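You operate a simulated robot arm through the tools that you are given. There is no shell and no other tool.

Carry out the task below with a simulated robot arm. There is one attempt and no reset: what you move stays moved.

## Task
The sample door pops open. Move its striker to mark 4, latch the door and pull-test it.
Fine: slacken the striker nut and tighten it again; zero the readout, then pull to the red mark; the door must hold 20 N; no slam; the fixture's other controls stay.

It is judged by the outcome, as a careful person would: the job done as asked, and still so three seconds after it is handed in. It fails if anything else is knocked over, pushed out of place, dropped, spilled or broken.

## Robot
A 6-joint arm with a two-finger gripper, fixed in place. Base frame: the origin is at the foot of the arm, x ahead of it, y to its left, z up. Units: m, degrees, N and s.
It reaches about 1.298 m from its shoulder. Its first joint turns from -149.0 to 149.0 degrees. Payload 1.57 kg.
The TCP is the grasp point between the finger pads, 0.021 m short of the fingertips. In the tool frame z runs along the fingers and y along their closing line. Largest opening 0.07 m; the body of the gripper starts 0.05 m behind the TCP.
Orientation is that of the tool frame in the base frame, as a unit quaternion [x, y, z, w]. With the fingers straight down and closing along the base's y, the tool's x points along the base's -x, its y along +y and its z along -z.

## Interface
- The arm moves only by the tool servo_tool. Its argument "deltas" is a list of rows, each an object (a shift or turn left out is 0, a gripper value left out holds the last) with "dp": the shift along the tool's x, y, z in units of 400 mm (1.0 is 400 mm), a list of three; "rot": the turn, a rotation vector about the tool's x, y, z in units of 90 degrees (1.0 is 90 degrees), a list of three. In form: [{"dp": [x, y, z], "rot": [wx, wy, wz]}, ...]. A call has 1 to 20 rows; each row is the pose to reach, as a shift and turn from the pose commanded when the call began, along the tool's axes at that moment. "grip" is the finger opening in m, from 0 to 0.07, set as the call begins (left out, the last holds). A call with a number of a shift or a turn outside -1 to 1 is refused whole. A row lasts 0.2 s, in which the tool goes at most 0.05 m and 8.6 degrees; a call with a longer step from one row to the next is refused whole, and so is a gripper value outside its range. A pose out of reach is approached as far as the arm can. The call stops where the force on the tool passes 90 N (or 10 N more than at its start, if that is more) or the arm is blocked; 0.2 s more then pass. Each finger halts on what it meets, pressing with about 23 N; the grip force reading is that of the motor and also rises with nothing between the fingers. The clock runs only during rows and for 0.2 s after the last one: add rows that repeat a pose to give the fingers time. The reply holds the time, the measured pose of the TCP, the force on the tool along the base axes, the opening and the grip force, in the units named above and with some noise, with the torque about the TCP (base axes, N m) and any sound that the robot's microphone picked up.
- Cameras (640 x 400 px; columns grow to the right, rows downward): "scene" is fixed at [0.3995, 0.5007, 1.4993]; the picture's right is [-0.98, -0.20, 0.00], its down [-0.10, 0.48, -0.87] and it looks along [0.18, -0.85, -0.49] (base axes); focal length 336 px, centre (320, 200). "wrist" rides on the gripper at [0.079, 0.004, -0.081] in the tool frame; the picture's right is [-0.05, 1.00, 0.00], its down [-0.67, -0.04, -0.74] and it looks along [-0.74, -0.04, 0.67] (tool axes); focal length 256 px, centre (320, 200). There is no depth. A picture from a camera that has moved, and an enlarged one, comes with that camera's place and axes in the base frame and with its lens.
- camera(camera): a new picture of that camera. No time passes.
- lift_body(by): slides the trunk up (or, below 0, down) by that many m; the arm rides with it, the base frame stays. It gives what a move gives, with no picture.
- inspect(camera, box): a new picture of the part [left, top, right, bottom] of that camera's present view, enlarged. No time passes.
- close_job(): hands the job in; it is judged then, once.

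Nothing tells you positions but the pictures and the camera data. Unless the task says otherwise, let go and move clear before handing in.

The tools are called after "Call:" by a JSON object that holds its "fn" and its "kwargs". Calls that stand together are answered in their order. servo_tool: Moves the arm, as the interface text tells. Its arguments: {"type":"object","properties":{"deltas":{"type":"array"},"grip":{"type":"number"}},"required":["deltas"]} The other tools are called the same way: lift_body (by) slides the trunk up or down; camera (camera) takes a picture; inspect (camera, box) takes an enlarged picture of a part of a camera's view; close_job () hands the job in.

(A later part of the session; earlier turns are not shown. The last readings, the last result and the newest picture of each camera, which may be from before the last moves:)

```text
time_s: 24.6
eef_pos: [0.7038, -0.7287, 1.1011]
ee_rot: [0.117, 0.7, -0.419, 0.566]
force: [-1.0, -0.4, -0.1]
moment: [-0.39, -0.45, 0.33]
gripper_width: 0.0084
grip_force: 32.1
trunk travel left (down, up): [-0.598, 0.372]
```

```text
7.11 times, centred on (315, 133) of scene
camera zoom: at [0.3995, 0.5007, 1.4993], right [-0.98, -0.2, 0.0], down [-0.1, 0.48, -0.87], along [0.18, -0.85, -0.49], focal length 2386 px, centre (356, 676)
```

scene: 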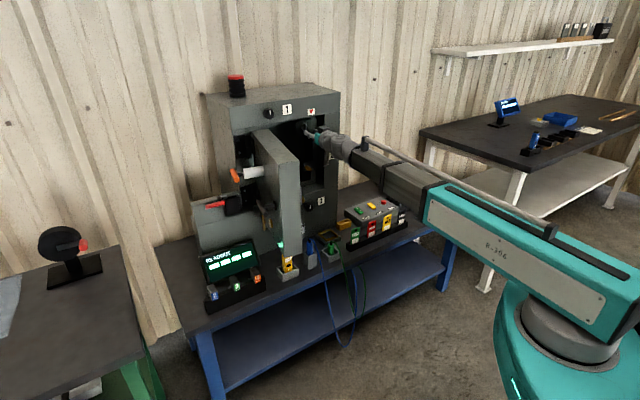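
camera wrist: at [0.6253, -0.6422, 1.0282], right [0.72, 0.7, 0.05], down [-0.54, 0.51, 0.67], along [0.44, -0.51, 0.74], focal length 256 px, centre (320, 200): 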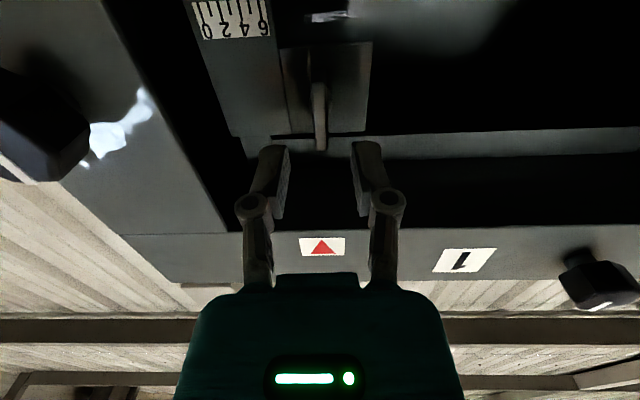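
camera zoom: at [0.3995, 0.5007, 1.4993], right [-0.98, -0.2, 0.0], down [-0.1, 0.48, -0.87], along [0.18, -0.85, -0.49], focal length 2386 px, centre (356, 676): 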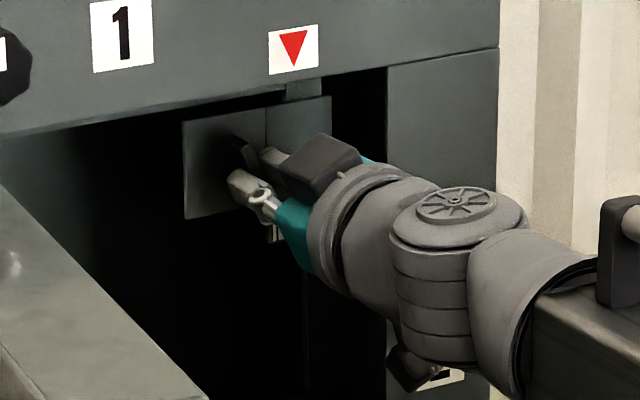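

The nut turns with the gripper with modest torque. I continue the slackening turn.

Call:
{"fn": "servo_tool", "kwargs": {"deltas": [{"rot": [0, 0, -0.07]}, {"rot": [0, 0, -0.14]}, {"rot": [0, 0, -0.21]}, {"rot": [0, 0, -0.28]}, {"rot": [0, 0, -0.35]}]}}

Call:
{"fn": "inspect", "kwargs": {"camera": "wrist", "box": [180, 0, 460, 230]}}

Call:
{"fn": "inspect", "kwargs": {"camera": "scene", "box": [270, 105, 360, 161]}}

```text
time_s: 25.8
eef_pos: [0.7029, -0.7284, 1.1008]
ee_rot: [-0.078, 0.706, -0.557, 0.431]
force: [3.1, -7.5, 10.4]
moment: [-0.36, -0.38, 0.5]
gripper_width: 0.008
grip_force: 32.1
trunk travel left (down, up): [-0.598, 0.372]
```

```text
1.74 times, centred on (320, 115) of wrist
camera zoom: at [0.5992, -0.7165, 1.0575], right [0.4, 0.4, -0.82], down [-0.12, 0.92, 0.38], along [0.91, -0.05, 0.42], focal length 445 px, centre (320, 348)
```

zoom: 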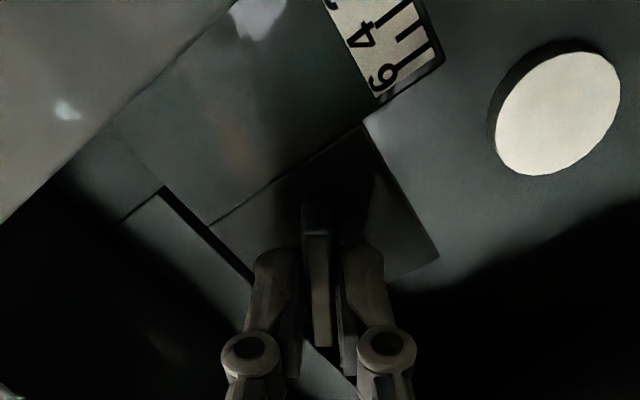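

```text
7.11 times, centred on (315, 133) of scene
camera zoom: at [0.3995, 0.5007, 1.4993], right [-0.98, -0.2, 0.0], down [-0.1, 0.48, -0.87], along [0.18, -0.85, -0.49], focal length 2386 px, centre (356, 676)
```

zoom: 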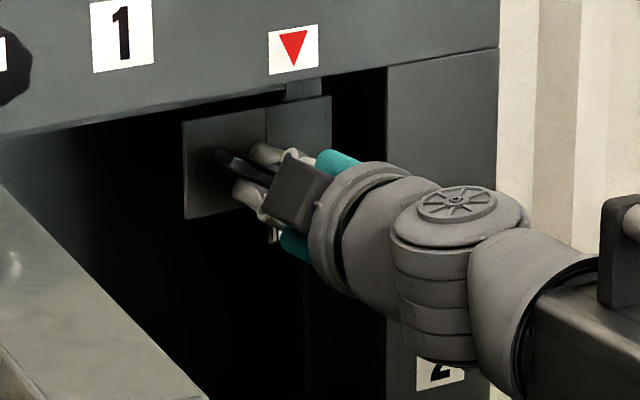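

Call:
{"fn": "servo_tool", "kwargs": {"deltas": [{"rot": [0, 0, -0.07]}, {"rot": [0, 0, -0.14]}, {"rot": [0, 0, -0.21]}, {"rot": [0, 0, -0.28]}, {"rot": [0, 0, -0.35]}]}}

Call:
{"fn": "inspect", "kwargs": {"camera": "wrist", "box": [180, 0, 460, 230]}}

Call:
{"fn": "inspect", "kwargs": {"camera": "scene", "box": [285, 112, 335, 143]}}

```text
time_s: 27.0
eef_pos: [0.7027, -0.7297, 1.1022]
ee_rot: [-0.266, 0.658, -0.653, 0.265]
force: [11.9, -19.2, 28.1]
moment: [-0.35, -0.38, -0.33]
gripper_width: 0.0079
grip_force: 32.0
trunk travel left (down, up): [-0.598, 0.372]
```

```text
1.74 times, centred on (320, 115) of wrist
camera zoom: at [0.5892, -0.7263, 1.0989], right [0.03, 0.04, -1.0], down [-0.04, 1.0, 0.04], along [1.0, 0.04, 0.04], focal length 445 px, centre (320, 348)
```

zoom: 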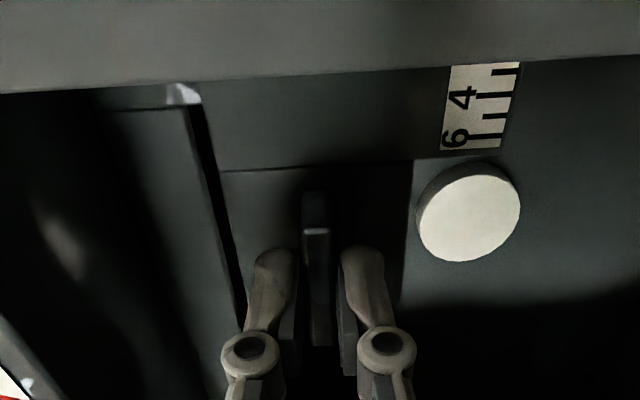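

```text
12.80 times, centred on (310, 128) of scene
camera zoom: at [0.3995, 0.5007, 1.4993], right [-0.98, -0.2, 0.0], down [-0.1, 0.48, -0.87], along [0.18, -0.85, -0.49], focal length 4296 px, centre (448, 1128)
```

zoom: 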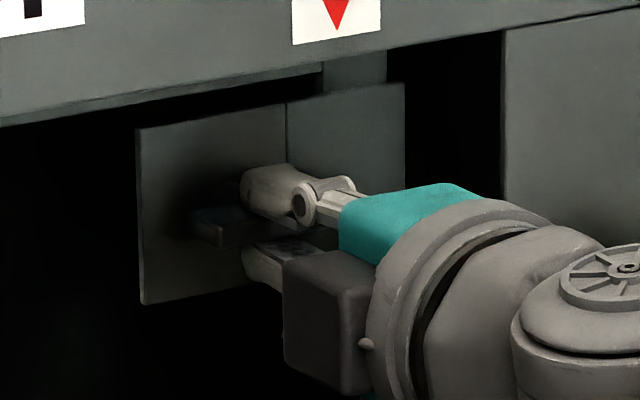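

The nut is now a quarter turn loose and sitting horizontal. I release, back out, and return the tool to its upright orientation to look at the plate.

Call:
{"fn": "servo_tool", "kwargs": {"deltas": [{"dp": [0, 0, 0]}, {"dp": [0, 0, 0]}, {"dp": [0, 0, -0.05]}, {"dp": [0, 0, -0.1]}], "grip": 0.03}}

Call:
{"fn": "servo_tool", "kwargs": {"deltas": [{"rot": [0, 0, 0.09]}, {"rot": [0, 0, 0.18]}, {"rot": [0, 0, 0.27]}, {"rot": [0, 0, 0.36]}, {"rot": [0, 0, 0.45]}, {"rot": [0, 0, 0.54]}, {"rot": [0, 0, 0.63]}, {"rot": [0, 0, 0.72]}, {"rot": [0, 0, 0.81]}, {"rot": [0, 0, 0.9]}, {"rot": [0, 0, 0.99]}]}}

Call:
{"fn": "camera", "kwargs": {"camera": "wrist"}}

Call:
{"fn": "inspect", "kwargs": {"camera": "wrist", "box": [180, 0, 460, 175]}}

```text
time_s: 28.0
eef_pos: [0.6746, -0.7002, 1.1013]
ee_rot: [-0.267, 0.658, -0.652, 0.266]
force: [0.0, -0.1, -0.1]
moment: [0.04, -0.02, -0.01]
gripper_width: 0.0302
grip_force: 0.0
trunk travel left (down, up): [-0.598, 0.372]
```

```text
time_s: 30.4
eef_pos: [0.6756, -0.7006, 1.1019]
ee_rot: [0.272, 0.656, -0.278, 0.647]
force: [-0.5, -0.2, -0.1]
moment: [-0.01, 0.0, 0.02]
gripper_width: 0.0301
grip_force: 0.1
trunk travel left (down, up): [-0.598, 0.372]
```

```text
taken
camera wrist: at [0.6209, -0.6393, 1.0227], right [0.72, 0.7, 0.04], down [-0.54, 0.51, 0.67], along [0.45, -0.5, 0.74], focal length 256 px, centre (320, 200)
```

wrist: 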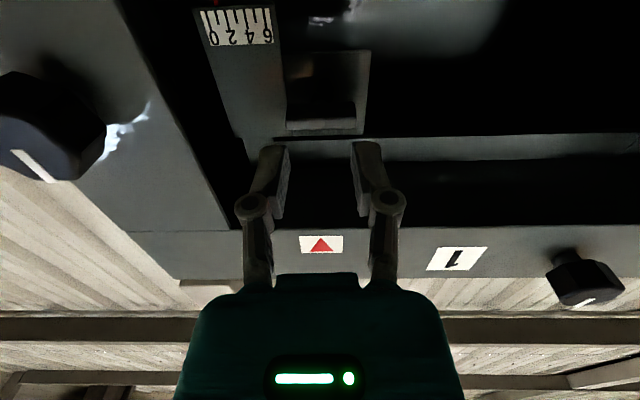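

```text
2.29 times, centred on (320, 88) of wrist
camera zoom: at [0.6209, -0.6393, 1.0227], right [0.72, 0.7, 0.04], down [-0.54, 0.51, 0.67], along [0.45, -0.5, 0.74], focal length 585 px, centre (320, 457)
```

zoom: 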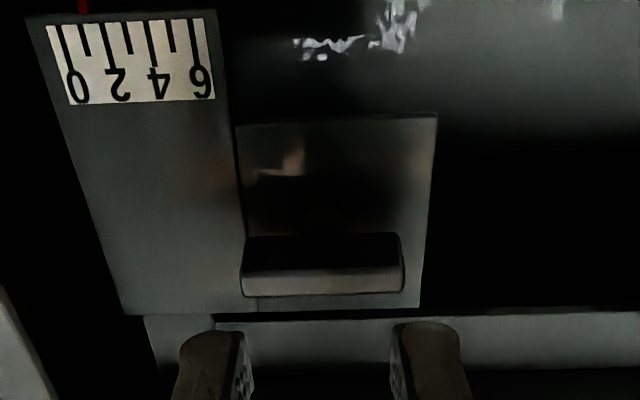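

The nut bar lies horizontal, 38 mm long. I open to 55 mm and straddle it lengthwise to use it as a handle for sliding the striker.

Call:
{"fn": "servo_tool", "kwargs": {"deltas": [{"dp": [0, 0, 0]}, {"dp": [0, 0, 0]}, {"dp": [0, 0, 0.05]}, {"dp": [0, 0, 0.095]}, {"dp": [0, 0, 0.095]}], "grip": 0.055}}

Call:
{"fn": "servo_tool", "kwargs": {"deltas": [{"dp": [0, 0, 0]}, {"dp": [0, 0, 0]}, {"dp": [0, 0, 0]}], "grip": 0.0}}

Call:
{"fn": "inspect", "kwargs": {"camera": "wrist", "box": [180, 0, 460, 175]}}

```text
time_s: 31.6
eef_pos: [0.7009, -0.7282, 1.1015]
ee_rot: [0.272, 0.656, -0.279, 0.647]
force: [-1.0, 0.2, -0.2]
moment: [0.0, -0.01, 0.0]
gripper_width: 0.055
grip_force: 0.1
trunk travel left (down, up): [-0.598, 0.372]
```

```text
time_s: 32.4
eef_pos: [0.7017, -0.7267, 1.1007]
ee_rot: [0.271, 0.656, -0.279, 0.647]
force: [-0.9, 3.3, -1.9]
moment: [-0.03, -0.03, 0.02]
gripper_width: 0.0421
grip_force: 32.0
trunk travel left (down, up): [-0.598, 0.372]
```

```text
2.29 times, centred on (320, 88) of wrist
camera zoom: at [0.6472, -0.6663, 1.0228], right [0.72, 0.7, 0.04], down [-0.53, 0.51, 0.67], along [0.45, -0.5, 0.74], focal length 585 px, centre (320, 457)
```

zoom: 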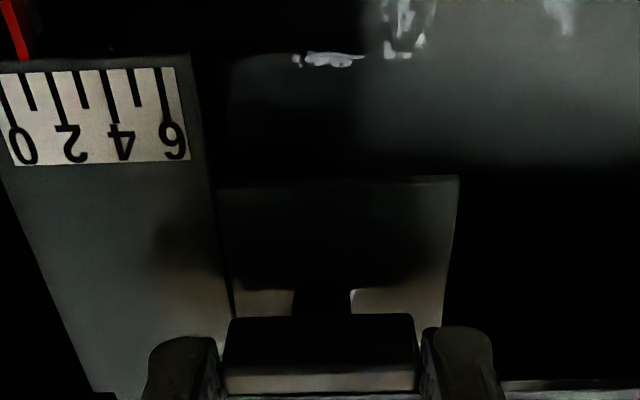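

Gripped across the 42 mm bar. I try a small 5 mm slide toward the post and see whether the scale moves.

Call:
{"fn": "servo_tool", "kwargs": {"deltas": [{"dp": [0, -0.006, 0]}, {"dp": [0, -0.0125, 0]}, {"dp": [0, -0.0125, 0]}]}}

Call:
{"fn": "inspect", "kwargs": {"camera": "wrist", "box": [150, 0, 430, 175]}}

```text
time_s: 33.2
eef_pos: [0.7012, -0.7269, 1.1008]
ee_rot: [0.269, 0.657, -0.277, 0.648]
force: [14.9, 20.2, -0.6]
moment: [-0.05, -0.04, 0.7]
gripper_width: 0.042
grip_force: 32.0
trunk travel left (down, up): [-0.598, 0.372]
```

```text
2.29 times, centred on (290, 88) of wrist
camera zoom: at [0.6467, -0.6669, 1.0228], right [0.71, 0.7, 0.04], down [-0.54, 0.51, 0.67], along [0.45, -0.5, 0.74], focal length 585 px, centre (389, 457)
```

zoom: 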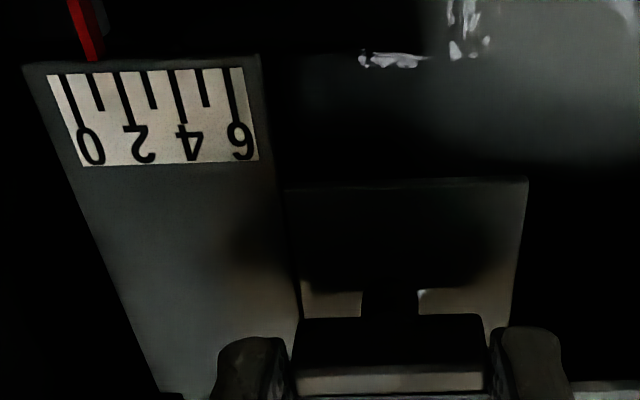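

The carriage resists at about 25 N and doesn't move, so the nut isn't slack enough yet. I relax the push, release, and take a new grip a quarter turn round for another loosening turn.

Call:
{"fn": "servo_tool", "kwargs": {"deltas": [{"dp": [0, 0.006, 0]}, {"dp": [0, 0.0125, 0]}]}}

Call:
{"fn": "servo_tool", "kwargs": {"deltas": [{"dp": [0, 0, 0]}, {"dp": [0, 0, 0]}, {"dp": [0, 0, -0.05]}, {"dp": [0, 0, -0.1]}], "grip": 0.056}}

Call:
{"fn": "servo_tool", "kwargs": {"deltas": [{"rot": [0, 0, 0.09]}, {"rot": [0, 0, 0.18]}, {"rot": [0, 0, 0.27]}, {"rot": [0, 0, 0.36]}, {"rot": [0, 0, 0.45]}, {"rot": [0, 0, 0.54]}, {"rot": [0, 0, 0.63]}, {"rot": [0, 0, 0.72]}, {"rot": [0, 0, 0.81]}, {"rot": [0, 0, 0.9]}, {"rot": [0, 0, 0.99]}], "grip": 0.03}}

Call:
{"fn": "camera", "kwargs": {"camera": "wrist"}}

```text
time_s: 33.8
eef_pos: [0.7018, -0.7275, 1.1016]
ee_rot: [0.272, 0.656, -0.28, 0.646]
force: [2.7, 13.0, -5.1]
moment: [0.35, 0.38, 0.52]
gripper_width: 0.042
grip_force: 31.7
trunk travel left (down, up): [-0.598, 0.372]
```

```text
time_s: 34.8
eef_pos: [0.6725, -0.6985, 1.1017]
ee_rot: [0.271, 0.656, -0.279, 0.646]
force: [-0.9, -0.1, 0.5]
moment: [0.0, -0.02, -0.04]
gripper_width: 0.056
grip_force: 0.0
trunk travel left (down, up): [-0.598, 0.372]
```

```text
time_s: 37.2
eef_pos: [0.6744, -0.6986, 1.0995]
ee_rot: [0.654, 0.276, 0.256, 0.657]
force: [-0.7, -0.1, 0.3]
moment: [-0.02, -0.03, 0.03]
gripper_width: 0.03
grip_force: 0.0
trunk travel left (down, up): [-0.598, 0.372]
```

```text
taken
camera wrist: at [0.6747, -0.5853, 1.1042], right [-0.01, -0.02, 1.0], down [-1.0, 0.07, -0.01], along [-0.07, -1.0, -0.02], focal length 256 px, centre (320, 200)
```

wrist: 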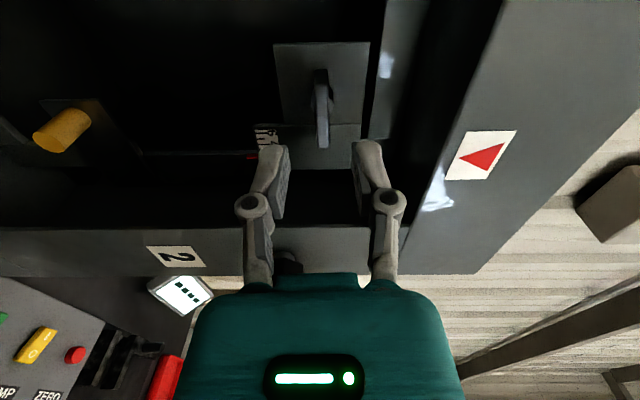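

Call:
{"fn": "inspect", "kwargs": {"camera": "wrist", "box": [220, 30, 420, 230]}}

```text
2.00 times, centred on (320, 130) of wrist
camera zoom: at [0.6747, -0.5853, 1.1042], right [-0.01, -0.02, 1.0], down [-1.0, 0.07, -0.01], along [-0.07, -1.0, -0.02], focal length 512 px, centre (320, 340)
```

zoom: 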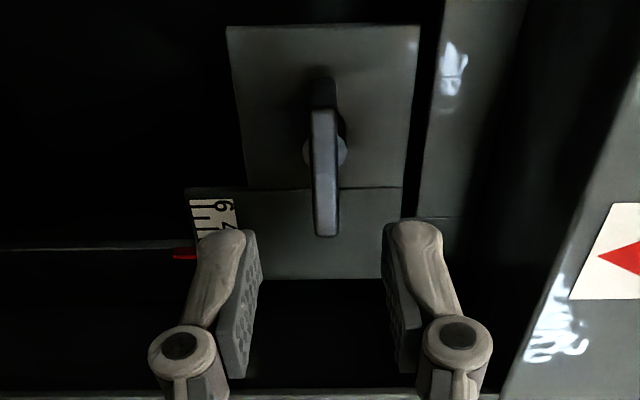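

Call:
{"fn": "lift_body", "kwargs": {"by": 0.004}}

Call:
{"fn": "servo_tool", "kwargs": {"deltas": [{"dp": [0, 0, 0.04]}, {"dp": [0, 0, 0.08]}, {"dp": [0, 0, 0.107]}, {"dp": [0, 0, 0.107]}]}}

Call:
{"fn": "inspect", "kwargs": {"camera": "wrist", "box": [220, 30, 420, 230]}}

```text
time_s: 37.8
eef_pos: [0.6744, -0.6979, 1.1051]
ee_rot: [0.654, 0.277, 0.255, 0.657]
force: [-1.4, 0.1, 0.7]
moment: [0.0, 0.03, 0.0]
gripper_width: 0.03
grip_force: 0.1
trunk travel left (down, up): [-0.602, 0.368]
```

```text
time_s: 38.8
eef_pos: [0.7038, -0.729, 1.105]
ee_rot: [0.653, 0.276, 0.255, 0.657]
force: [-0.6, -1.0, 0.1]
moment: [0.0, 0.0, 0.0]
gripper_width: 0.0301
grip_force: 0.1
trunk travel left (down, up): [-0.602, 0.368]
```

```text
2.00 times, centred on (320, 130) of wrist
camera zoom: at [0.7044, -0.616, 1.1079], right [-0.01, -0.02, 1.0], down [-1.0, 0.07, -0.01], along [-0.07, -1.0, -0.02], focal length 512 px, centre (320, 340)
```

zoom: 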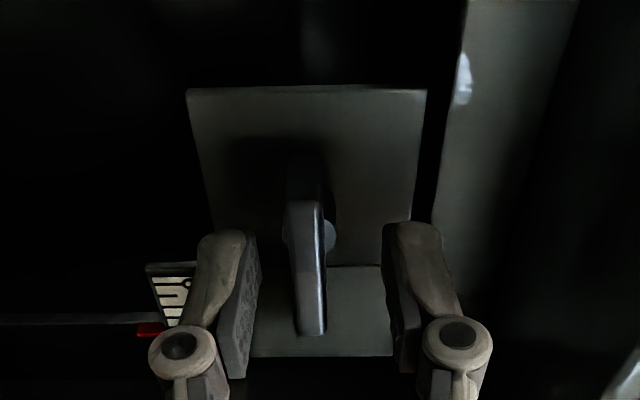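

Call:
{"fn": "lift_body", "kwargs": {"by": -0.003}}

Call:
{"fn": "inspect", "kwargs": {"camera": "wrist", "box": [220, 30, 420, 230]}}

```text
time_s: 39.3
eef_pos: [0.7031, -0.7299, 1.1029]
ee_rot: [0.653, 0.277, 0.255, 0.657]
force: [0.2, -0.5, -0.4]
moment: [0.02, 0.03, 0.04]
gripper_width: 0.0297
grip_force: 0.0
trunk travel left (down, up): [-0.599, 0.371]
```

```text
2.00 times, centred on (320, 130) of wrist
camera zoom: at [0.7043, -0.6159, 1.1049], right [-0.01, -0.02, 1.0], down [-1.0, 0.07, -0.01], along [-0.07, -1.0, -0.02], focal length 512 px, centre (320, 340)
```

zoom: 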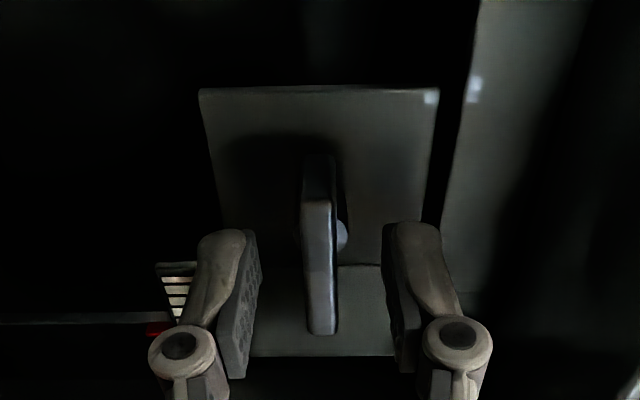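

Aligned now. I close on the bar and turn it another quarter turn counter-clockwise.

Call:
{"fn": "servo_tool", "kwargs": {"deltas": [{"dp": [0, 0, 0]}, {"dp": [0, 0, 0]}, {"dp": [0, 0, 0]}], "grip": 0.0}}

Call:
{"fn": "servo_tool", "kwargs": {"deltas": [{"rot": [0, 0, -0.07]}, {"rot": [0, 0, -0.14]}, {"rot": [0, 0, -0.21]}, {"rot": [0, 0, -0.28]}, {"rot": [0, 0, -0.35]}, {"rot": [0, 0, -0.42]}, {"rot": [0, 0, -0.5]}]}}

Call:
{"fn": "servo_tool", "kwargs": {"deltas": [{"rot": [0, 0, -0.07]}, {"rot": [0, 0, -0.14]}, {"rot": [0, 0, -0.21]}, {"rot": [0, 0, -0.28]}, {"rot": [0, 0, -0.35]}, {"rot": [0, 0, -0.42]}, {"rot": [0, 0, -0.49]}]}}

Call:
{"fn": "inspect", "kwargs": {"camera": "wrist", "box": [150, 0, 430, 175]}}

```text
time_s: 40.1
eef_pos: [0.7038, -0.7287, 1.1019]
ee_rot: [0.654, 0.276, 0.255, 0.657]
force: [-4.2, 4.1, -2.8]
moment: [0.04, 0.0, 0.14]
gripper_width: 0.0081
grip_force: 32.4
trunk travel left (down, up): [-0.599, 0.371]
```

```text
time_s: 41.7
eef_pos: [0.7042, -0.7278, 1.1032]
ee_rot: [0.497, 0.507, -0.016, 0.704]
force: [-6.9, 8.2, -5.6]
moment: [-0.38, -0.39, -0.48]
gripper_width: 0.0078
grip_force: 32.3
trunk travel left (down, up): [-0.599, 0.371]
```

```text
time_s: 43.3
eef_pos: [0.704, -0.7284, 1.1033]
ee_rot: [0.271, 0.656, -0.279, 0.647]
force: [-2.5, 5.6, 1.4]
moment: [0.3, -0.53, 0.12]
gripper_width: 0.0084
grip_force: 31.9
trunk travel left (down, up): [-0.599, 0.371]
```

```text
2.29 times, centred on (290, 88) of wrist
camera zoom: at [0.6489, -0.668, 1.0243], right [0.72, 0.7, 0.04], down [-0.53, 0.51, 0.67], along [0.45, -0.5, 0.74], focal length 585 px, centre (389, 457)
```

zoom: 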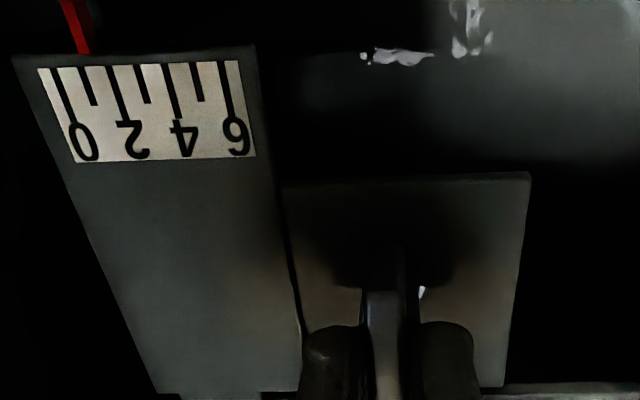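

There's now about 0.6 N·m resisting, which looks like the end of the loosening travel. I try the slide again with the bar vertical and the scale in view.

Call:
{"fn": "servo_tool", "kwargs": {"deltas": [{"dp": [0, -0.006, 0]}, {"dp": [0, -0.0125, 0]}, {"dp": [0, -0.0125, 0]}]}}

Call:
{"fn": "inspect", "kwargs": {"camera": "wrist", "box": [150, 0, 430, 175]}}

```text
time_s: 44.1
eef_pos: [0.7035, -0.7292, 1.102]
ee_rot: [0.268, 0.657, -0.277, 0.648]
force: [16.4, 20.4, 3.9]
moment: [0.21, -0.54, 0.47]
gripper_width: 0.0081
grip_force: 32.2
trunk travel left (down, up): [-0.599, 0.371]
```

```text
2.29 times, centred on (290, 88) of wrist
camera zoom: at [0.6484, -0.6685, 1.0243], right [0.71, 0.7, 0.04], down [-0.54, 0.51, 0.67], along [0.45, -0.5, 0.74], focal length 585 px, centre (389, 457)
```

zoom: 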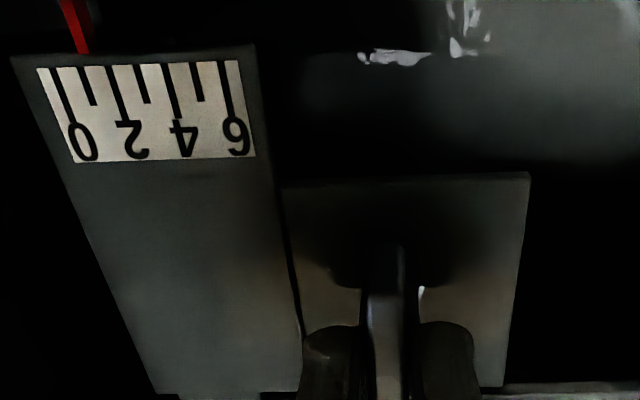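

Call:
{"fn": "servo_tool", "kwargs": {"deltas": [{"dp": [0, -0.006, 0]}, {"dp": [0, -0.012, 0]}, {"dp": [0, -0.012, 0]}]}}

Call:
{"fn": "inspect", "kwargs": {"camera": "wrist", "box": [150, 0, 430, 175]}}

```text
time_s: 44.9
eef_pos: [0.7029, -0.7296, 1.1022]
ee_rot: [0.267, 0.658, -0.276, 0.648]
force: [30.1, 31.5, 8.5]
moment: [0.26, -0.4, 0.85]
gripper_width: 0.008
grip_force: 32.0
trunk travel left (down, up): [-0.599, 0.371]
```

```text
2.29 times, centred on (290, 88) of wrist
camera zoom: at [0.6476, -0.6692, 1.0244], right [0.71, 0.71, 0.04], down [-0.54, 0.51, 0.67], along [0.46, -0.49, 0.74], focal length 585 px, centre (389, 457)
```

zoom: 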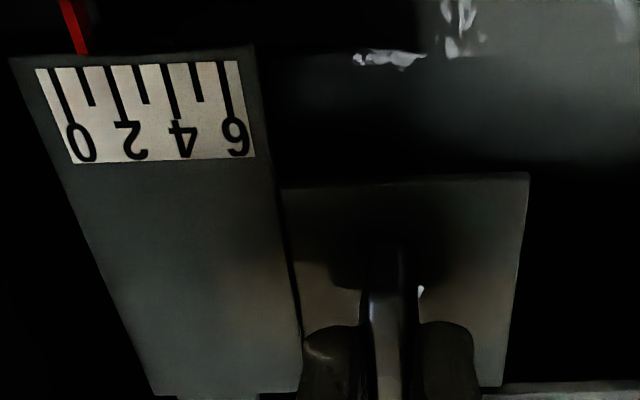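

Even 44 N doesn't move it, so I stop pushing. I relax, release and back out to study how this plate is built before trying anything else.

Call:
{"fn": "servo_tool", "kwargs": {"deltas": [{"dp": [0, 0.006, 0]}, {"dp": [0, 0.012, 0]}, {"dp": [0, 0.018, 0]}, {"dp": [0, 0.0245, 0]}]}}

Call:
{"fn": "servo_tool", "kwargs": {"deltas": [{"dp": [0, 0, 0]}, {"dp": [0, 0, 0]}, {"dp": [0, 0, -0.05]}, {"dp": [0, 0, -0.1]}, {"dp": [0, 0, -0.2]}, {"dp": [0, 0, -0.3]}], "grip": 0.03}}

Call:
{"fn": "lift_body", "kwargs": {"by": -0.08}}

Call:
{"fn": "camera", "kwargs": {"camera": "wrist"}}

Call:
{"fn": "inspect", "kwargs": {"camera": "wrist", "box": [220, 20, 400, 140]}}

Call:
{"fn": "inspect", "kwargs": {"camera": "scene", "box": [290, 115, 330, 140]}}

```text
time_s: 45.9
eef_pos: [0.7038, -0.7278, 1.1026]
ee_rot: [0.272, 0.656, -0.28, 0.646]
force: [9.4, 9.1, 8.0]
moment: [0.73, 0.16, 0.34]
gripper_width: 0.0079
grip_force: 31.3
trunk travel left (down, up): [-0.599, 0.371]
```

```text
time_s: 47.3
eef_pos: [0.62, -0.6439, 1.1029]
ee_rot: [0.271, 0.656, -0.279, 0.647]
force: [0.0, -0.2, 0.2]
moment: [-0.01, 0.01, 0.03]
gripper_width: 0.0303
grip_force: 0.0
trunk travel left (down, up): [-0.599, 0.371]
```

```text
time_s: 48.4
eef_pos: [0.6186, -0.6444, 1.0226]
ee_rot: [0.272, 0.655, -0.28, 0.647]
force: [0.2, -0.3, 0.3]
moment: [0.01, -0.01, 0.02]
gripper_width: 0.03
grip_force: 0.0
trunk travel left (down, up): [-0.519, 0.451]
```

```text
taken
camera wrist: at [0.5652, -0.5839, 0.9438], right [0.72, 0.7, 0.04], down [-0.53, 0.51, 0.67], along [0.45, -0.5, 0.74], focal length 256 px, centre (320, 200)
```

wrist: 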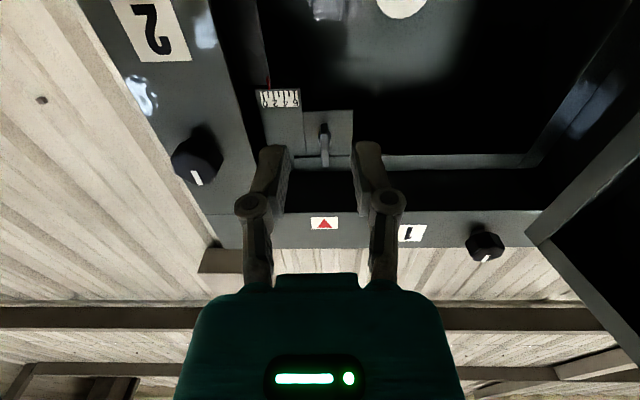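

```text
3.33 times, centred on (310, 80) of wrist
camera zoom: at [0.5652, -0.5839, 0.9438], right [0.72, 0.7, 0.04], down [-0.53, 0.51, 0.67], along [0.45, -0.5, 0.74], focal length 853 px, centre (353, 600)
```

zoom: 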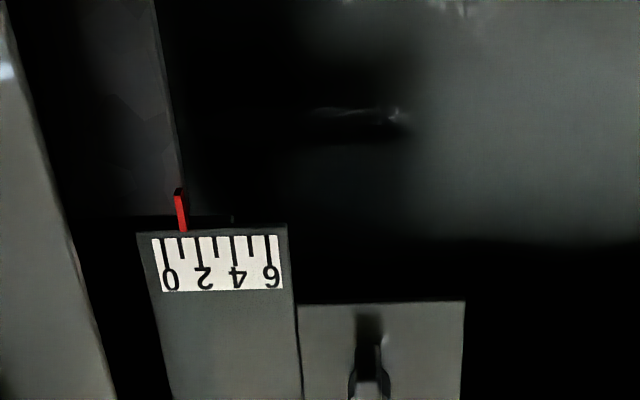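

```text
16.00 times, centred on (310, 128) of scene
camera zoom: at [0.3995, 0.5007, 1.4993], right [-0.98, -0.2, 0.0], down [-0.1, 0.48, -0.87], along [0.18, -0.85, -0.49], focal length 5370 px, centre (480, 1360)
```

zoom: 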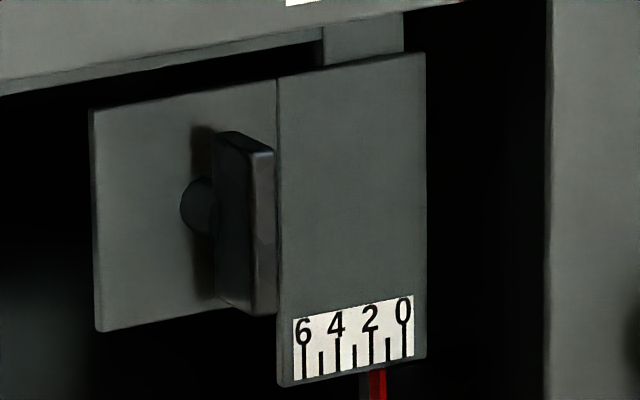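

The pointer is fixed and the scale plate is what should move; it still reads about 1.1. I'll regrip the nut and check whether it turns further counter-clockwise.

Call:
{"fn": "lift_body", "kwargs": {"by": 0.08}}

Call:
{"fn": "servo_tool", "kwargs": {"deltas": [{"dp": [0, 0, 0.1]}, {"dp": [0, 0, 0.2]}, {"dp": [0, 0, 0.26]}, {"dp": [0, 0, 0.3]}, {"dp": [0, 0, 0.3]}]}}

Call:
{"fn": "servo_tool", "kwargs": {"deltas": [{"dp": [0, 0, 0]}, {"dp": [0, 0, 0]}, {"dp": [0, 0, 0]}], "grip": 0.0}}

Call:
{"fn": "inspect", "kwargs": {"camera": "wrist", "box": [150, 0, 430, 175]}}

```text
time_s: 49.6
eef_pos: [0.6196, -0.6439, 1.1015]
ee_rot: [0.271, 0.656, -0.279, 0.647]
force: [0.8, 0.5, 0.1]
moment: [-0.03, 0.06, 0.02]
gripper_width: 0.0299
grip_force: 0.0
trunk travel left (down, up): [-0.599, 0.371]
```

```text
time_s: 50.8
eef_pos: [0.704, -0.7296, 1.1019]
ee_rot: [0.272, 0.656, -0.279, 0.646]
force: [0.5, -0.1, 0.1]
moment: [0.02, 0.03, 0.0]
gripper_width: 0.0301
grip_force: 0.1
trunk travel left (down, up): [-0.599, 0.371]
```

```text
time_s: 51.6
eef_pos: [0.7044, -0.7292, 1.1031]
ee_rot: [0.271, 0.657, -0.279, 0.646]
force: [-7.7, 12.1, -9.0]
moment: [0.59, 0.18, 0.15]
gripper_width: 0.0082
grip_force: 31.8
trunk travel left (down, up): [-0.599, 0.371]
```

```text
2.29 times, centred on (290, 88) of wrist
camera zoom: at [0.649, -0.668, 1.0238], right [0.72, 0.7, 0.04], down [-0.53, 0.51, 0.67], along [0.45, -0.5, 0.74], focal length 585 px, centre (389, 457)
```

zoom: 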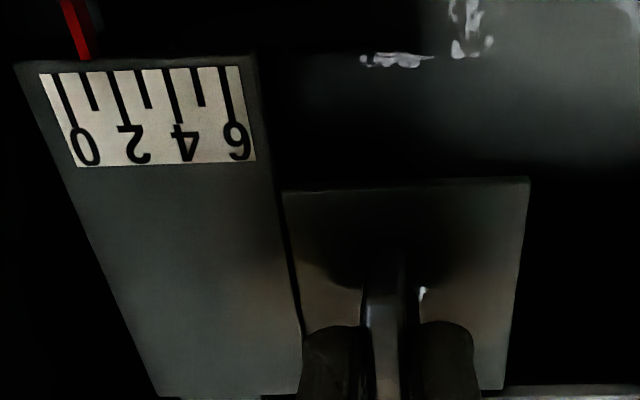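

Call:
{"fn": "servo_tool", "kwargs": {"deltas": [{"rot": [0, 0, -0.06]}, {"rot": [0, 0, -0.12]}, {"rot": [0, 0, -0.18]}, {"rot": [0, 0, -0.24]}]}}

Call:
{"fn": "inspect", "kwargs": {"camera": "wrist", "box": [150, 0, 430, 175]}}

Call:
{"fn": "inspect", "kwargs": {"camera": "scene", "box": [285, 112, 335, 143]}}

```text
time_s: 52.6
eef_pos: [0.7044, -0.7286, 1.1027]
ee_rot: [0.144, 0.695, -0.396, 0.583]
force: [0.5, 7.8, 4.3]
moment: [0.33, -0.7, 0.18]
gripper_width: 0.0149
grip_force: 31.6
trunk travel left (down, up): [-0.599, 0.371]
```

```text
2.29 times, centred on (290, 88) of wrist
camera zoom: at [0.6282, -0.689, 1.0291], right [0.67, 0.66, -0.33], down [-0.36, 0.69, 0.63], along [0.65, -0.31, 0.7], focal length 585 px, centre (389, 457)
```

zoom: 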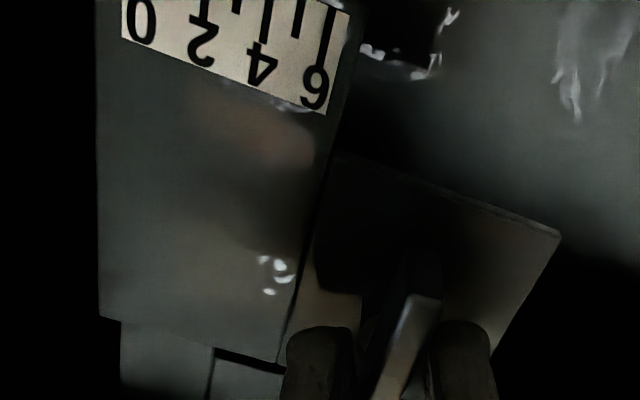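

```text
12.80 times, centred on (310, 128) of scene
camera zoom: at [0.3995, 0.5007, 1.4993], right [-0.98, -0.2, 0.0], down [-0.1, 0.48, -0.87], along [0.18, -0.85, -0.49], focal length 4296 px, centre (448, 1128)
```

zoom: 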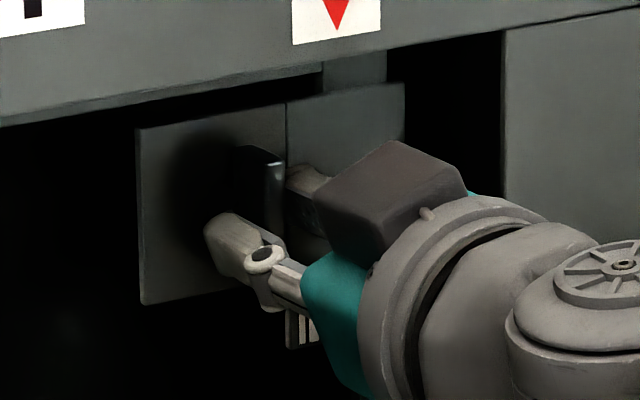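

The nut is at its hard stop (180° from where it started), so it should be fully slack; the nut sits on a plate that may be fixed while the scale plate slides. I'll straighten, release, and push the scale plate directly on its exposed lower edge.

Call:
{"fn": "servo_tool", "kwargs": {"deltas": [{"rot": [0, 0, 0.06]}, {"rot": [0, 0, 0.12]}, {"rot": [0, 0, 0.18]}, {"rot": [0, 0, 0.24]}]}}

Call:
{"fn": "servo_tool", "kwargs": {"deltas": [{"dp": [0, 0, 0]}, {"dp": [0, 0, 0]}, {"dp": [0, 0, -0.05]}, {"dp": [0, 0, -0.1]}, {"dp": [0, 0, -0.15]}], "grip": 0.03}}

Call:
{"fn": "servo_tool", "kwargs": {"deltas": [{"dp": [0, 0, 0]}, {"dp": [0, 0, 0]}, {"dp": [0, 0, 0]}], "grip": 0.0}}

Call:
{"fn": "lift_body", "kwargs": {"by": -0.045}}

Call:
{"fn": "camera", "kwargs": {"camera": "wrist"}}

Call:
{"fn": "inspect", "kwargs": {"camera": "wrist", "box": [220, 40, 420, 165]}}

```text
time_s: 53.6
eef_pos: [0.7035, -0.7289, 1.1021]
ee_rot: [0.272, 0.656, -0.278, 0.647]
force: [-3.4, 9.7, -3.8]
moment: [0.29, 0.27, 0.17]
gripper_width: 0.0092
grip_force: 31.5
trunk travel left (down, up): [-0.599, 0.371]
```

```text
time_s: 54.8
eef_pos: [0.6624, -0.6859, 1.1032]
ee_rot: [0.272, 0.656, -0.279, 0.647]
force: [0.4, -1.7, 0.5]
moment: [-0.02, 0.0, 0.02]
gripper_width: 0.0301
grip_force: 0.1
trunk travel left (down, up): [-0.599, 0.371]
```

```text
time_s: 55.6
eef_pos: [0.6616, -0.687, 1.1019]
ee_rot: [0.272, 0.656, -0.279, 0.647]
force: [-0.8, 0.3, -0.8]
moment: [-0.01, 0.06, 0.02]
gripper_width: 0.0001
grip_force: 23.5
trunk travel left (down, up): [-0.599, 0.371]
```

```text
time_s: 56.5
eef_pos: [0.6625, -0.6872, 1.057]
ee_rot: [0.273, 0.655, -0.28, 0.646]
force: [0.2, 0.1, 0.3]
moment: [-0.01, -0.03, -0.01]
gripper_width: 0.0
grip_force: 22.9
trunk travel left (down, up): [-0.554, 0.416]
```

```text
taken
camera wrist: at [0.6075, -0.6264, 0.9787], right [0.72, 0.7, 0.04], down [-0.53, 0.51, 0.67], along [0.45, -0.5, 0.74], focal length 256 px, centre (320, 200)
```

wrist: 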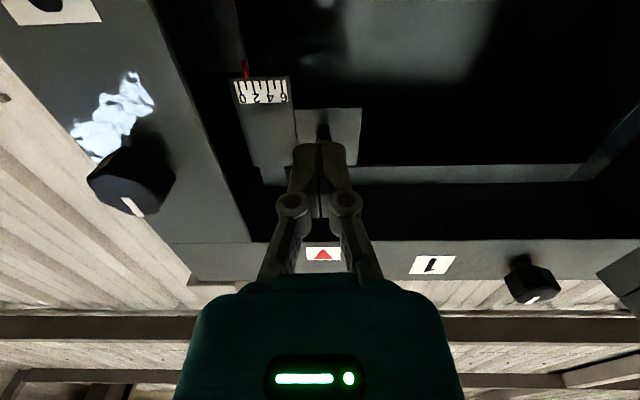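

```text
3.20 times, centred on (320, 102) of wrist
camera zoom: at [0.6075, -0.6264, 0.9787], right [0.72, 0.7, 0.04], down [-0.53, 0.51, 0.67], along [0.45, -0.5, 0.74], focal length 819 px, centre (320, 512)
```

zoom: 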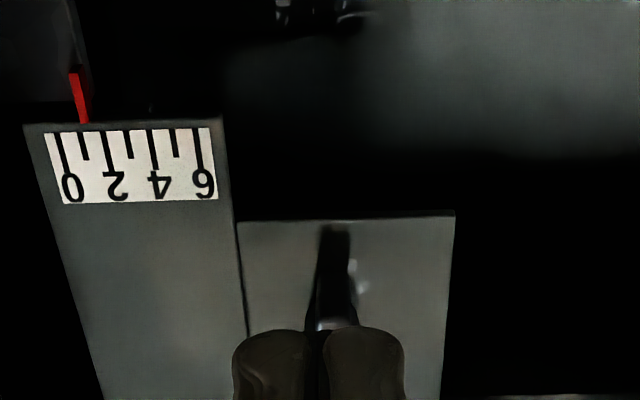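

I've located the scale plate precisely: it spans 42 mm, its exposed lower +side corner is at (0.715, -0.772, 1.050), ticks are 5 mm apart. I slide the closed fingertips in beside that edge, below the nut plate.

Call:
{"fn": "servo_tool", "kwargs": {"deltas": [{"dp": [0, 0, 0.07]}, {"dp": [0, 0, 0.13]}, {"dp": [0, 0, 0.17]}, {"dp": [0, 0, 0.205]}, {"dp": [0, 0, 0.205]}]}}

Call:
{"fn": "inspect", "kwargs": {"camera": "wrist", "box": [150, 40, 430, 215]}}

Call:
{"fn": "inspect", "kwargs": {"camera": "scene", "box": [285, 112, 335, 143]}}

```text
time_s: 57.7
eef_pos: [0.7188, -0.7464, 1.0563]
ee_rot: [0.272, 0.655, -0.278, 0.647]
force: [0.1, 0.6, 0.0]
moment: [0.02, 0.01, -0.02]
gripper_width: 0.0002
grip_force: 23.0
trunk travel left (down, up): [-0.554, 0.416]
```

```text
2.29 times, centred on (290, 128) of wrist
camera zoom: at [0.6644, -0.6859, 0.9785], right [0.72, 0.7, 0.04], down [-0.53, 0.51, 0.67], along [0.45, -0.5, 0.74], focal length 585 px, centre (389, 366)
```

zoom: 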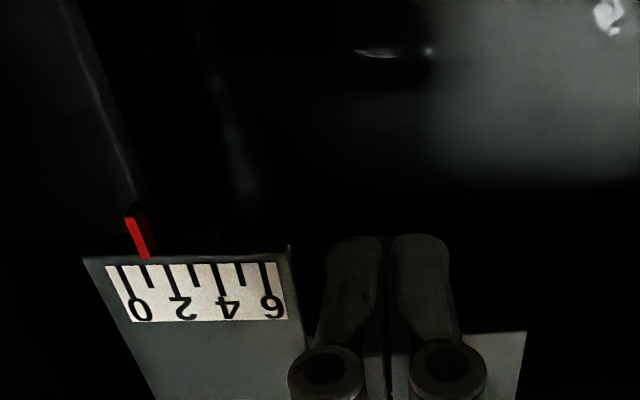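

```text
12.80 times, centred on (310, 128) of scene
camera zoom: at [0.3995, 0.5007, 1.4993], right [-0.98, -0.2, 0.0], down [-0.1, 0.48, -0.87], along [0.18, -0.85, -0.49], focal length 4296 px, centre (448, 1128)
```

zoom: 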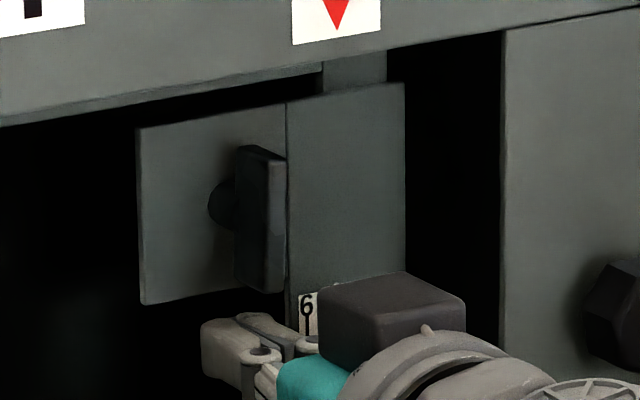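

Call:
{"fn": "servo_tool", "kwargs": {"deltas": [{"dp": [0, -0.01, 0]}, {"dp": [0, -0.02, 0]}, {"dp": [0, -0.03, 0]}, {"dp": [0, -0.03, 0]}]}}

Call:
{"fn": "inspect", "kwargs": {"camera": "wrist", "box": [150, 40, 430, 215]}}

```text
time_s: 58.7
eef_pos: [0.7122, -0.7513, 1.0564]
ee_rot: [0.271, 0.657, -0.278, 0.647]
force: [10.0, 8.2, 1.2]
moment: [0.02, -0.09, 0.18]
gripper_width: 0.0
grip_force: 23.5
trunk travel left (down, up): [-0.554, 0.416]
```

```text
2.29 times, centred on (290, 128) of wrist
camera zoom: at [0.6579, -0.6921, 0.9786], right [0.71, 0.7, 0.04], down [-0.53, 0.51, 0.67], along [0.45, -0.5, 0.74], focal length 585 px, centre (389, 366)
```

zoom: 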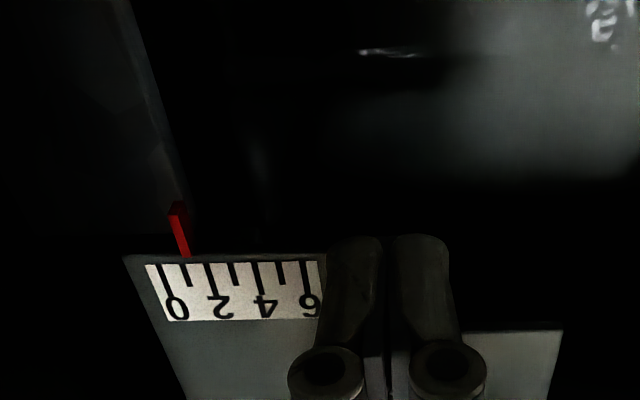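

Call:
{"fn": "servo_tool", "kwargs": {"deltas": [{"dp": [0, -0.007, 0]}, {"dp": [0, -0.014, 0]}, {"dp": [0, -0.014, 0]}]}}

Call:
{"fn": "inspect", "kwargs": {"camera": "wrist", "box": [150, 40, 430, 215]}}

```text
time_s: 59.5
eef_pos: [0.7128, -0.7536, 1.0563]
ee_rot: [0.267, 0.658, -0.276, 0.647]
force: [29.5, 23.0, 4.1]
moment: [0.06, -0.16, 0.64]
gripper_width: 0.0001
grip_force: 23.1
trunk travel left (down, up): [-0.554, 0.416]
```

```text
2.29 times, centred on (290, 128) of wrist
camera zoom: at [0.6571, -0.6927, 0.9786], right [0.71, 0.7, 0.04], down [-0.54, 0.51, 0.67], along [0.46, -0.5, 0.74], focal length 585 px, centre (389, 366)
```

zoom: 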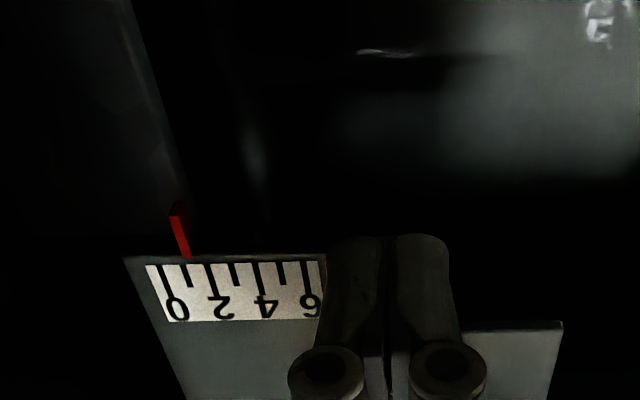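

The plate stays locked at 37 N. I back off from it; next I'll check the nut's behaviour in the other direction.

Call:
{"fn": "servo_tool", "kwargs": {"deltas": [{"dp": [0, 0.015, 0]}, {"dp": [0, 0.03, 0]}, {"dp": [0, 0.045, 0]}, {"dp": [0, 0.045, -0.08]}, {"dp": [0, 0.045, -0.16]}, {"dp": [0, 0.045, -0.24]}]}}

Call:
{"fn": "lift_body", "kwargs": {"by": 0.045}}

Call:
{"fn": "servo_tool", "kwargs": {"deltas": [{"rot": [0, 0, -0.09]}, {"rot": [0, 0, -0.18]}, {"rot": [0, 0, -0.27]}, {"rot": [0, 0, -0.36]}, {"rot": [0, 0, -0.45]}, {"rot": [0, 0, -0.54]}, {"rot": [0, 0, -0.63]}, {"rot": [0, 0, -0.72]}, {"rot": [0, 0, -0.81]}, {"rot": [0, 0, -0.9]}, {"rot": [0, 0, -0.99]}], "grip": 0.056}}

Call:
{"fn": "camera", "kwargs": {"camera": "wrist"}}

Call:
{"fn": "camera", "kwargs": {"camera": "scene"}}

```text
time_s: 60.9
eef_pos: [0.6513, -0.6763, 1.0576]
ee_rot: [0.272, 0.655, -0.279, 0.647]
force: [0.2, 0.5, -0.6]
moment: [0.0, 0.0, 0.0]
gripper_width: 0.0
grip_force: 23.4
trunk travel left (down, up): [-0.554, 0.416]
```

```text
time_s: 61.8
eef_pos: [0.6521, -0.6762, 1.1025]
ee_rot: [0.271, 0.655, -0.278, 0.648]
force: [-0.5, 0.1, -0.2]
moment: [0.04, -0.02, -0.01]
gripper_width: 0.0003
grip_force: 23.2
trunk travel left (down, up): [-0.599, 0.371]
```

```text
time_s: 64.2
eef_pos: [0.6522, -0.676, 1.1026]
ee_rot: [-0.266, 0.658, -0.653, 0.265]
force: [1.3, 0.1, 0.0]
moment: [0.02, 0.01, -0.01]
gripper_width: 0.0562
grip_force: 0.0
trunk travel left (down, up): [-0.599, 0.371]
```

```text
taken
camera wrist: at [0.539, -0.674, 1.099], right [0.03, 0.04, -1.0], down [-0.04, 1.0, 0.04], along [1.0, 0.04, 0.03], focal length 256 px, centre (320, 200)
```

wrist: 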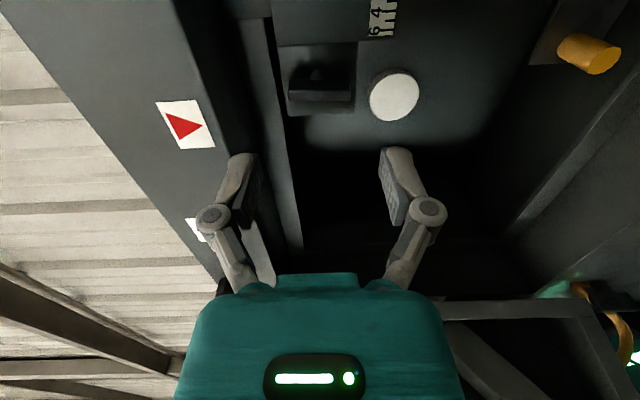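

```text
taken
```

scene: 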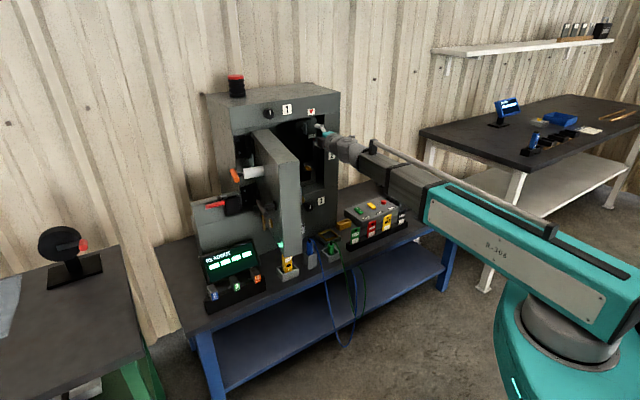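

Call:
{"fn": "inspect", "kwargs": {"camera": "wrist", "box": [440, 0, 640, 125]}}

Call:
{"fn": "inspect", "kwargs": {"camera": "wrist", "box": [440, 230, 640, 400]}}

Call:
{"fn": "inspect", "kwargs": {"camera": "wrist", "box": [230, 0, 430, 125]}}

```text
3.20 times, centred on (540, 62) of wrist
camera zoom: at [0.539, -0.674, 1.099], right [0.03, 0.04, -1.0], down [-0.04, 1.0, 0.04], along [1.0, 0.04, 0.03], focal length 819 px, centre (-384, 640)
```

zoom: 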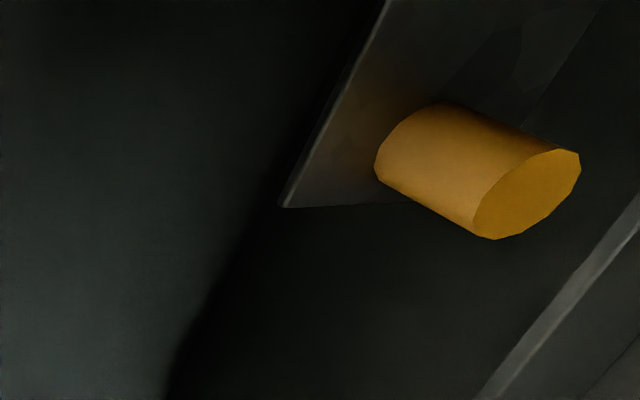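

```text
2.35 times, centred on (540, 315) of wrist
camera zoom: at [0.539, -0.674, 1.099], right [0.03, 0.04, -1.0], down [-0.04, 1.0, 0.04], along [1.0, 0.04, 0.03], focal length 602 px, centre (-198, -71)
```

zoom: 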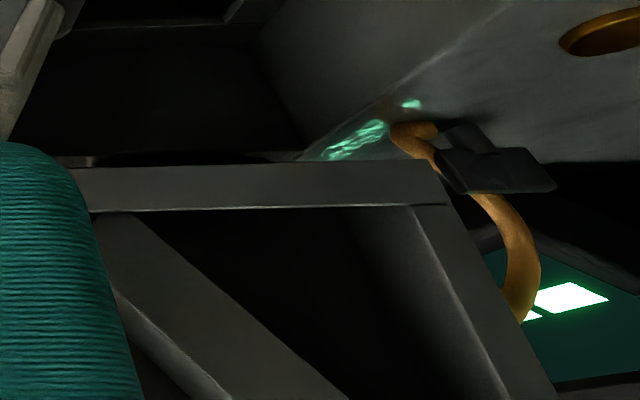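

```text
3.20 times, centred on (330, 62) of wrist
camera zoom: at [0.539, -0.674, 1.099], right [0.03, 0.04, -1.0], down [-0.04, 1.0, 0.04], along [1.0, 0.04, 0.03], focal length 819 px, centre (288, 640)
```

zoom: 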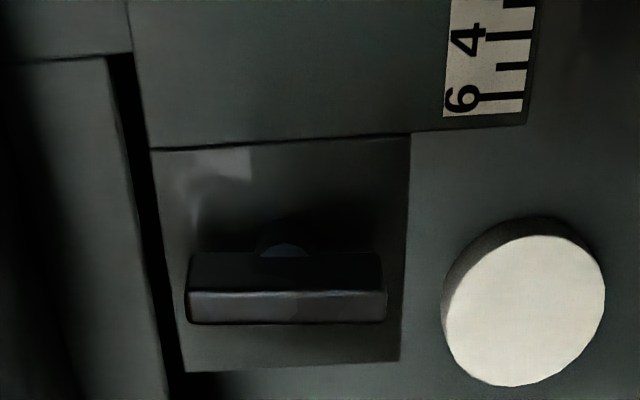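

Call:
{"fn": "inspect", "kwargs": {"camera": "scene", "box": [235, 190, 285, 240]}}

Call:
{"fn": "inspect", "kwargs": {"camera": "scene", "box": [225, 155, 275, 190]}}

Call:
{"fn": "inspect", "kwargs": {"camera": "scene", "box": [190, 180, 250, 240]}}

Call:
{"fn": "inspect", "kwargs": {"camera": "scene", "box": [295, 120, 340, 220]}}

```text
8.00 times, centred on (260, 215) of scene
camera zoom: at [0.3995, 0.5007, 1.4993], right [-0.98, -0.2, 0.0], down [-0.1, 0.48, -0.87], along [0.18, -0.85, -0.49], focal length 2685 px, centre (800, 80)
```

zoom: 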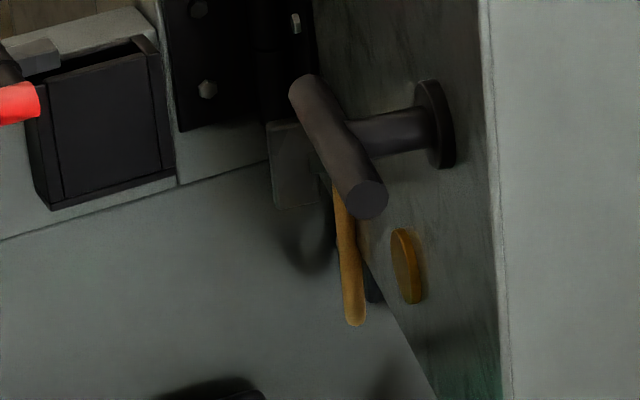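

```text
11.43 times, centred on (250, 172) of scene
camera zoom: at [0.3995, 0.5007, 1.4993], right [-0.98, -0.2, 0.0], down [-0.1, 0.48, -0.87], along [0.18, -0.85, -0.49], focal length 3836 px, centre (1120, 514)
```

zoom: 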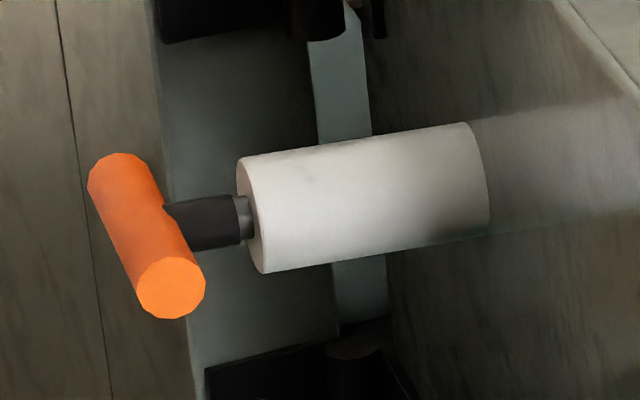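

```text
6.67 times, centred on (220, 210) of scene
camera zoom: at [0.3995, 0.5007, 1.4993], right [-0.98, -0.2, 0.0], down [-0.1, 0.48, -0.87], along [0.18, -0.85, -0.49], focal length 2237 px, centre (987, 133)
```

zoom: 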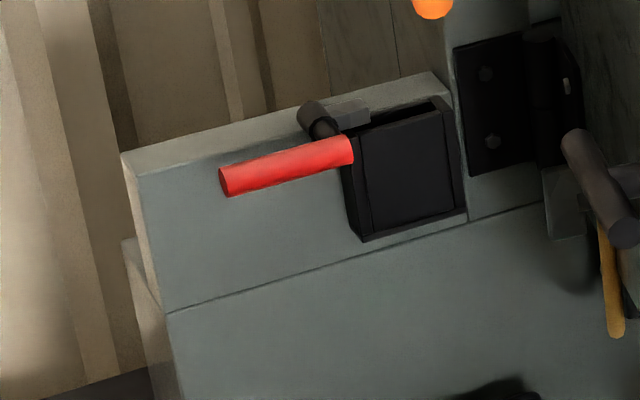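

```text
4.00 times, centred on (318, 170) of scene
camera zoom: at [0.3995, 0.5007, 1.4993], right [-0.98, -0.2, 0.0], down [-0.1, 0.48, -0.87], along [0.18, -0.85, -0.49], focal length 1342 px, centre (330, 320)
```

zoom: 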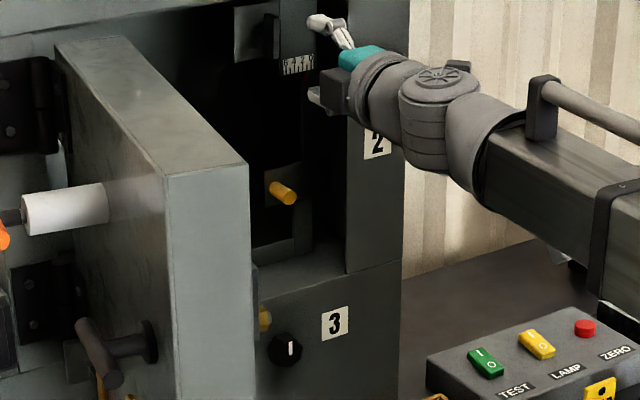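

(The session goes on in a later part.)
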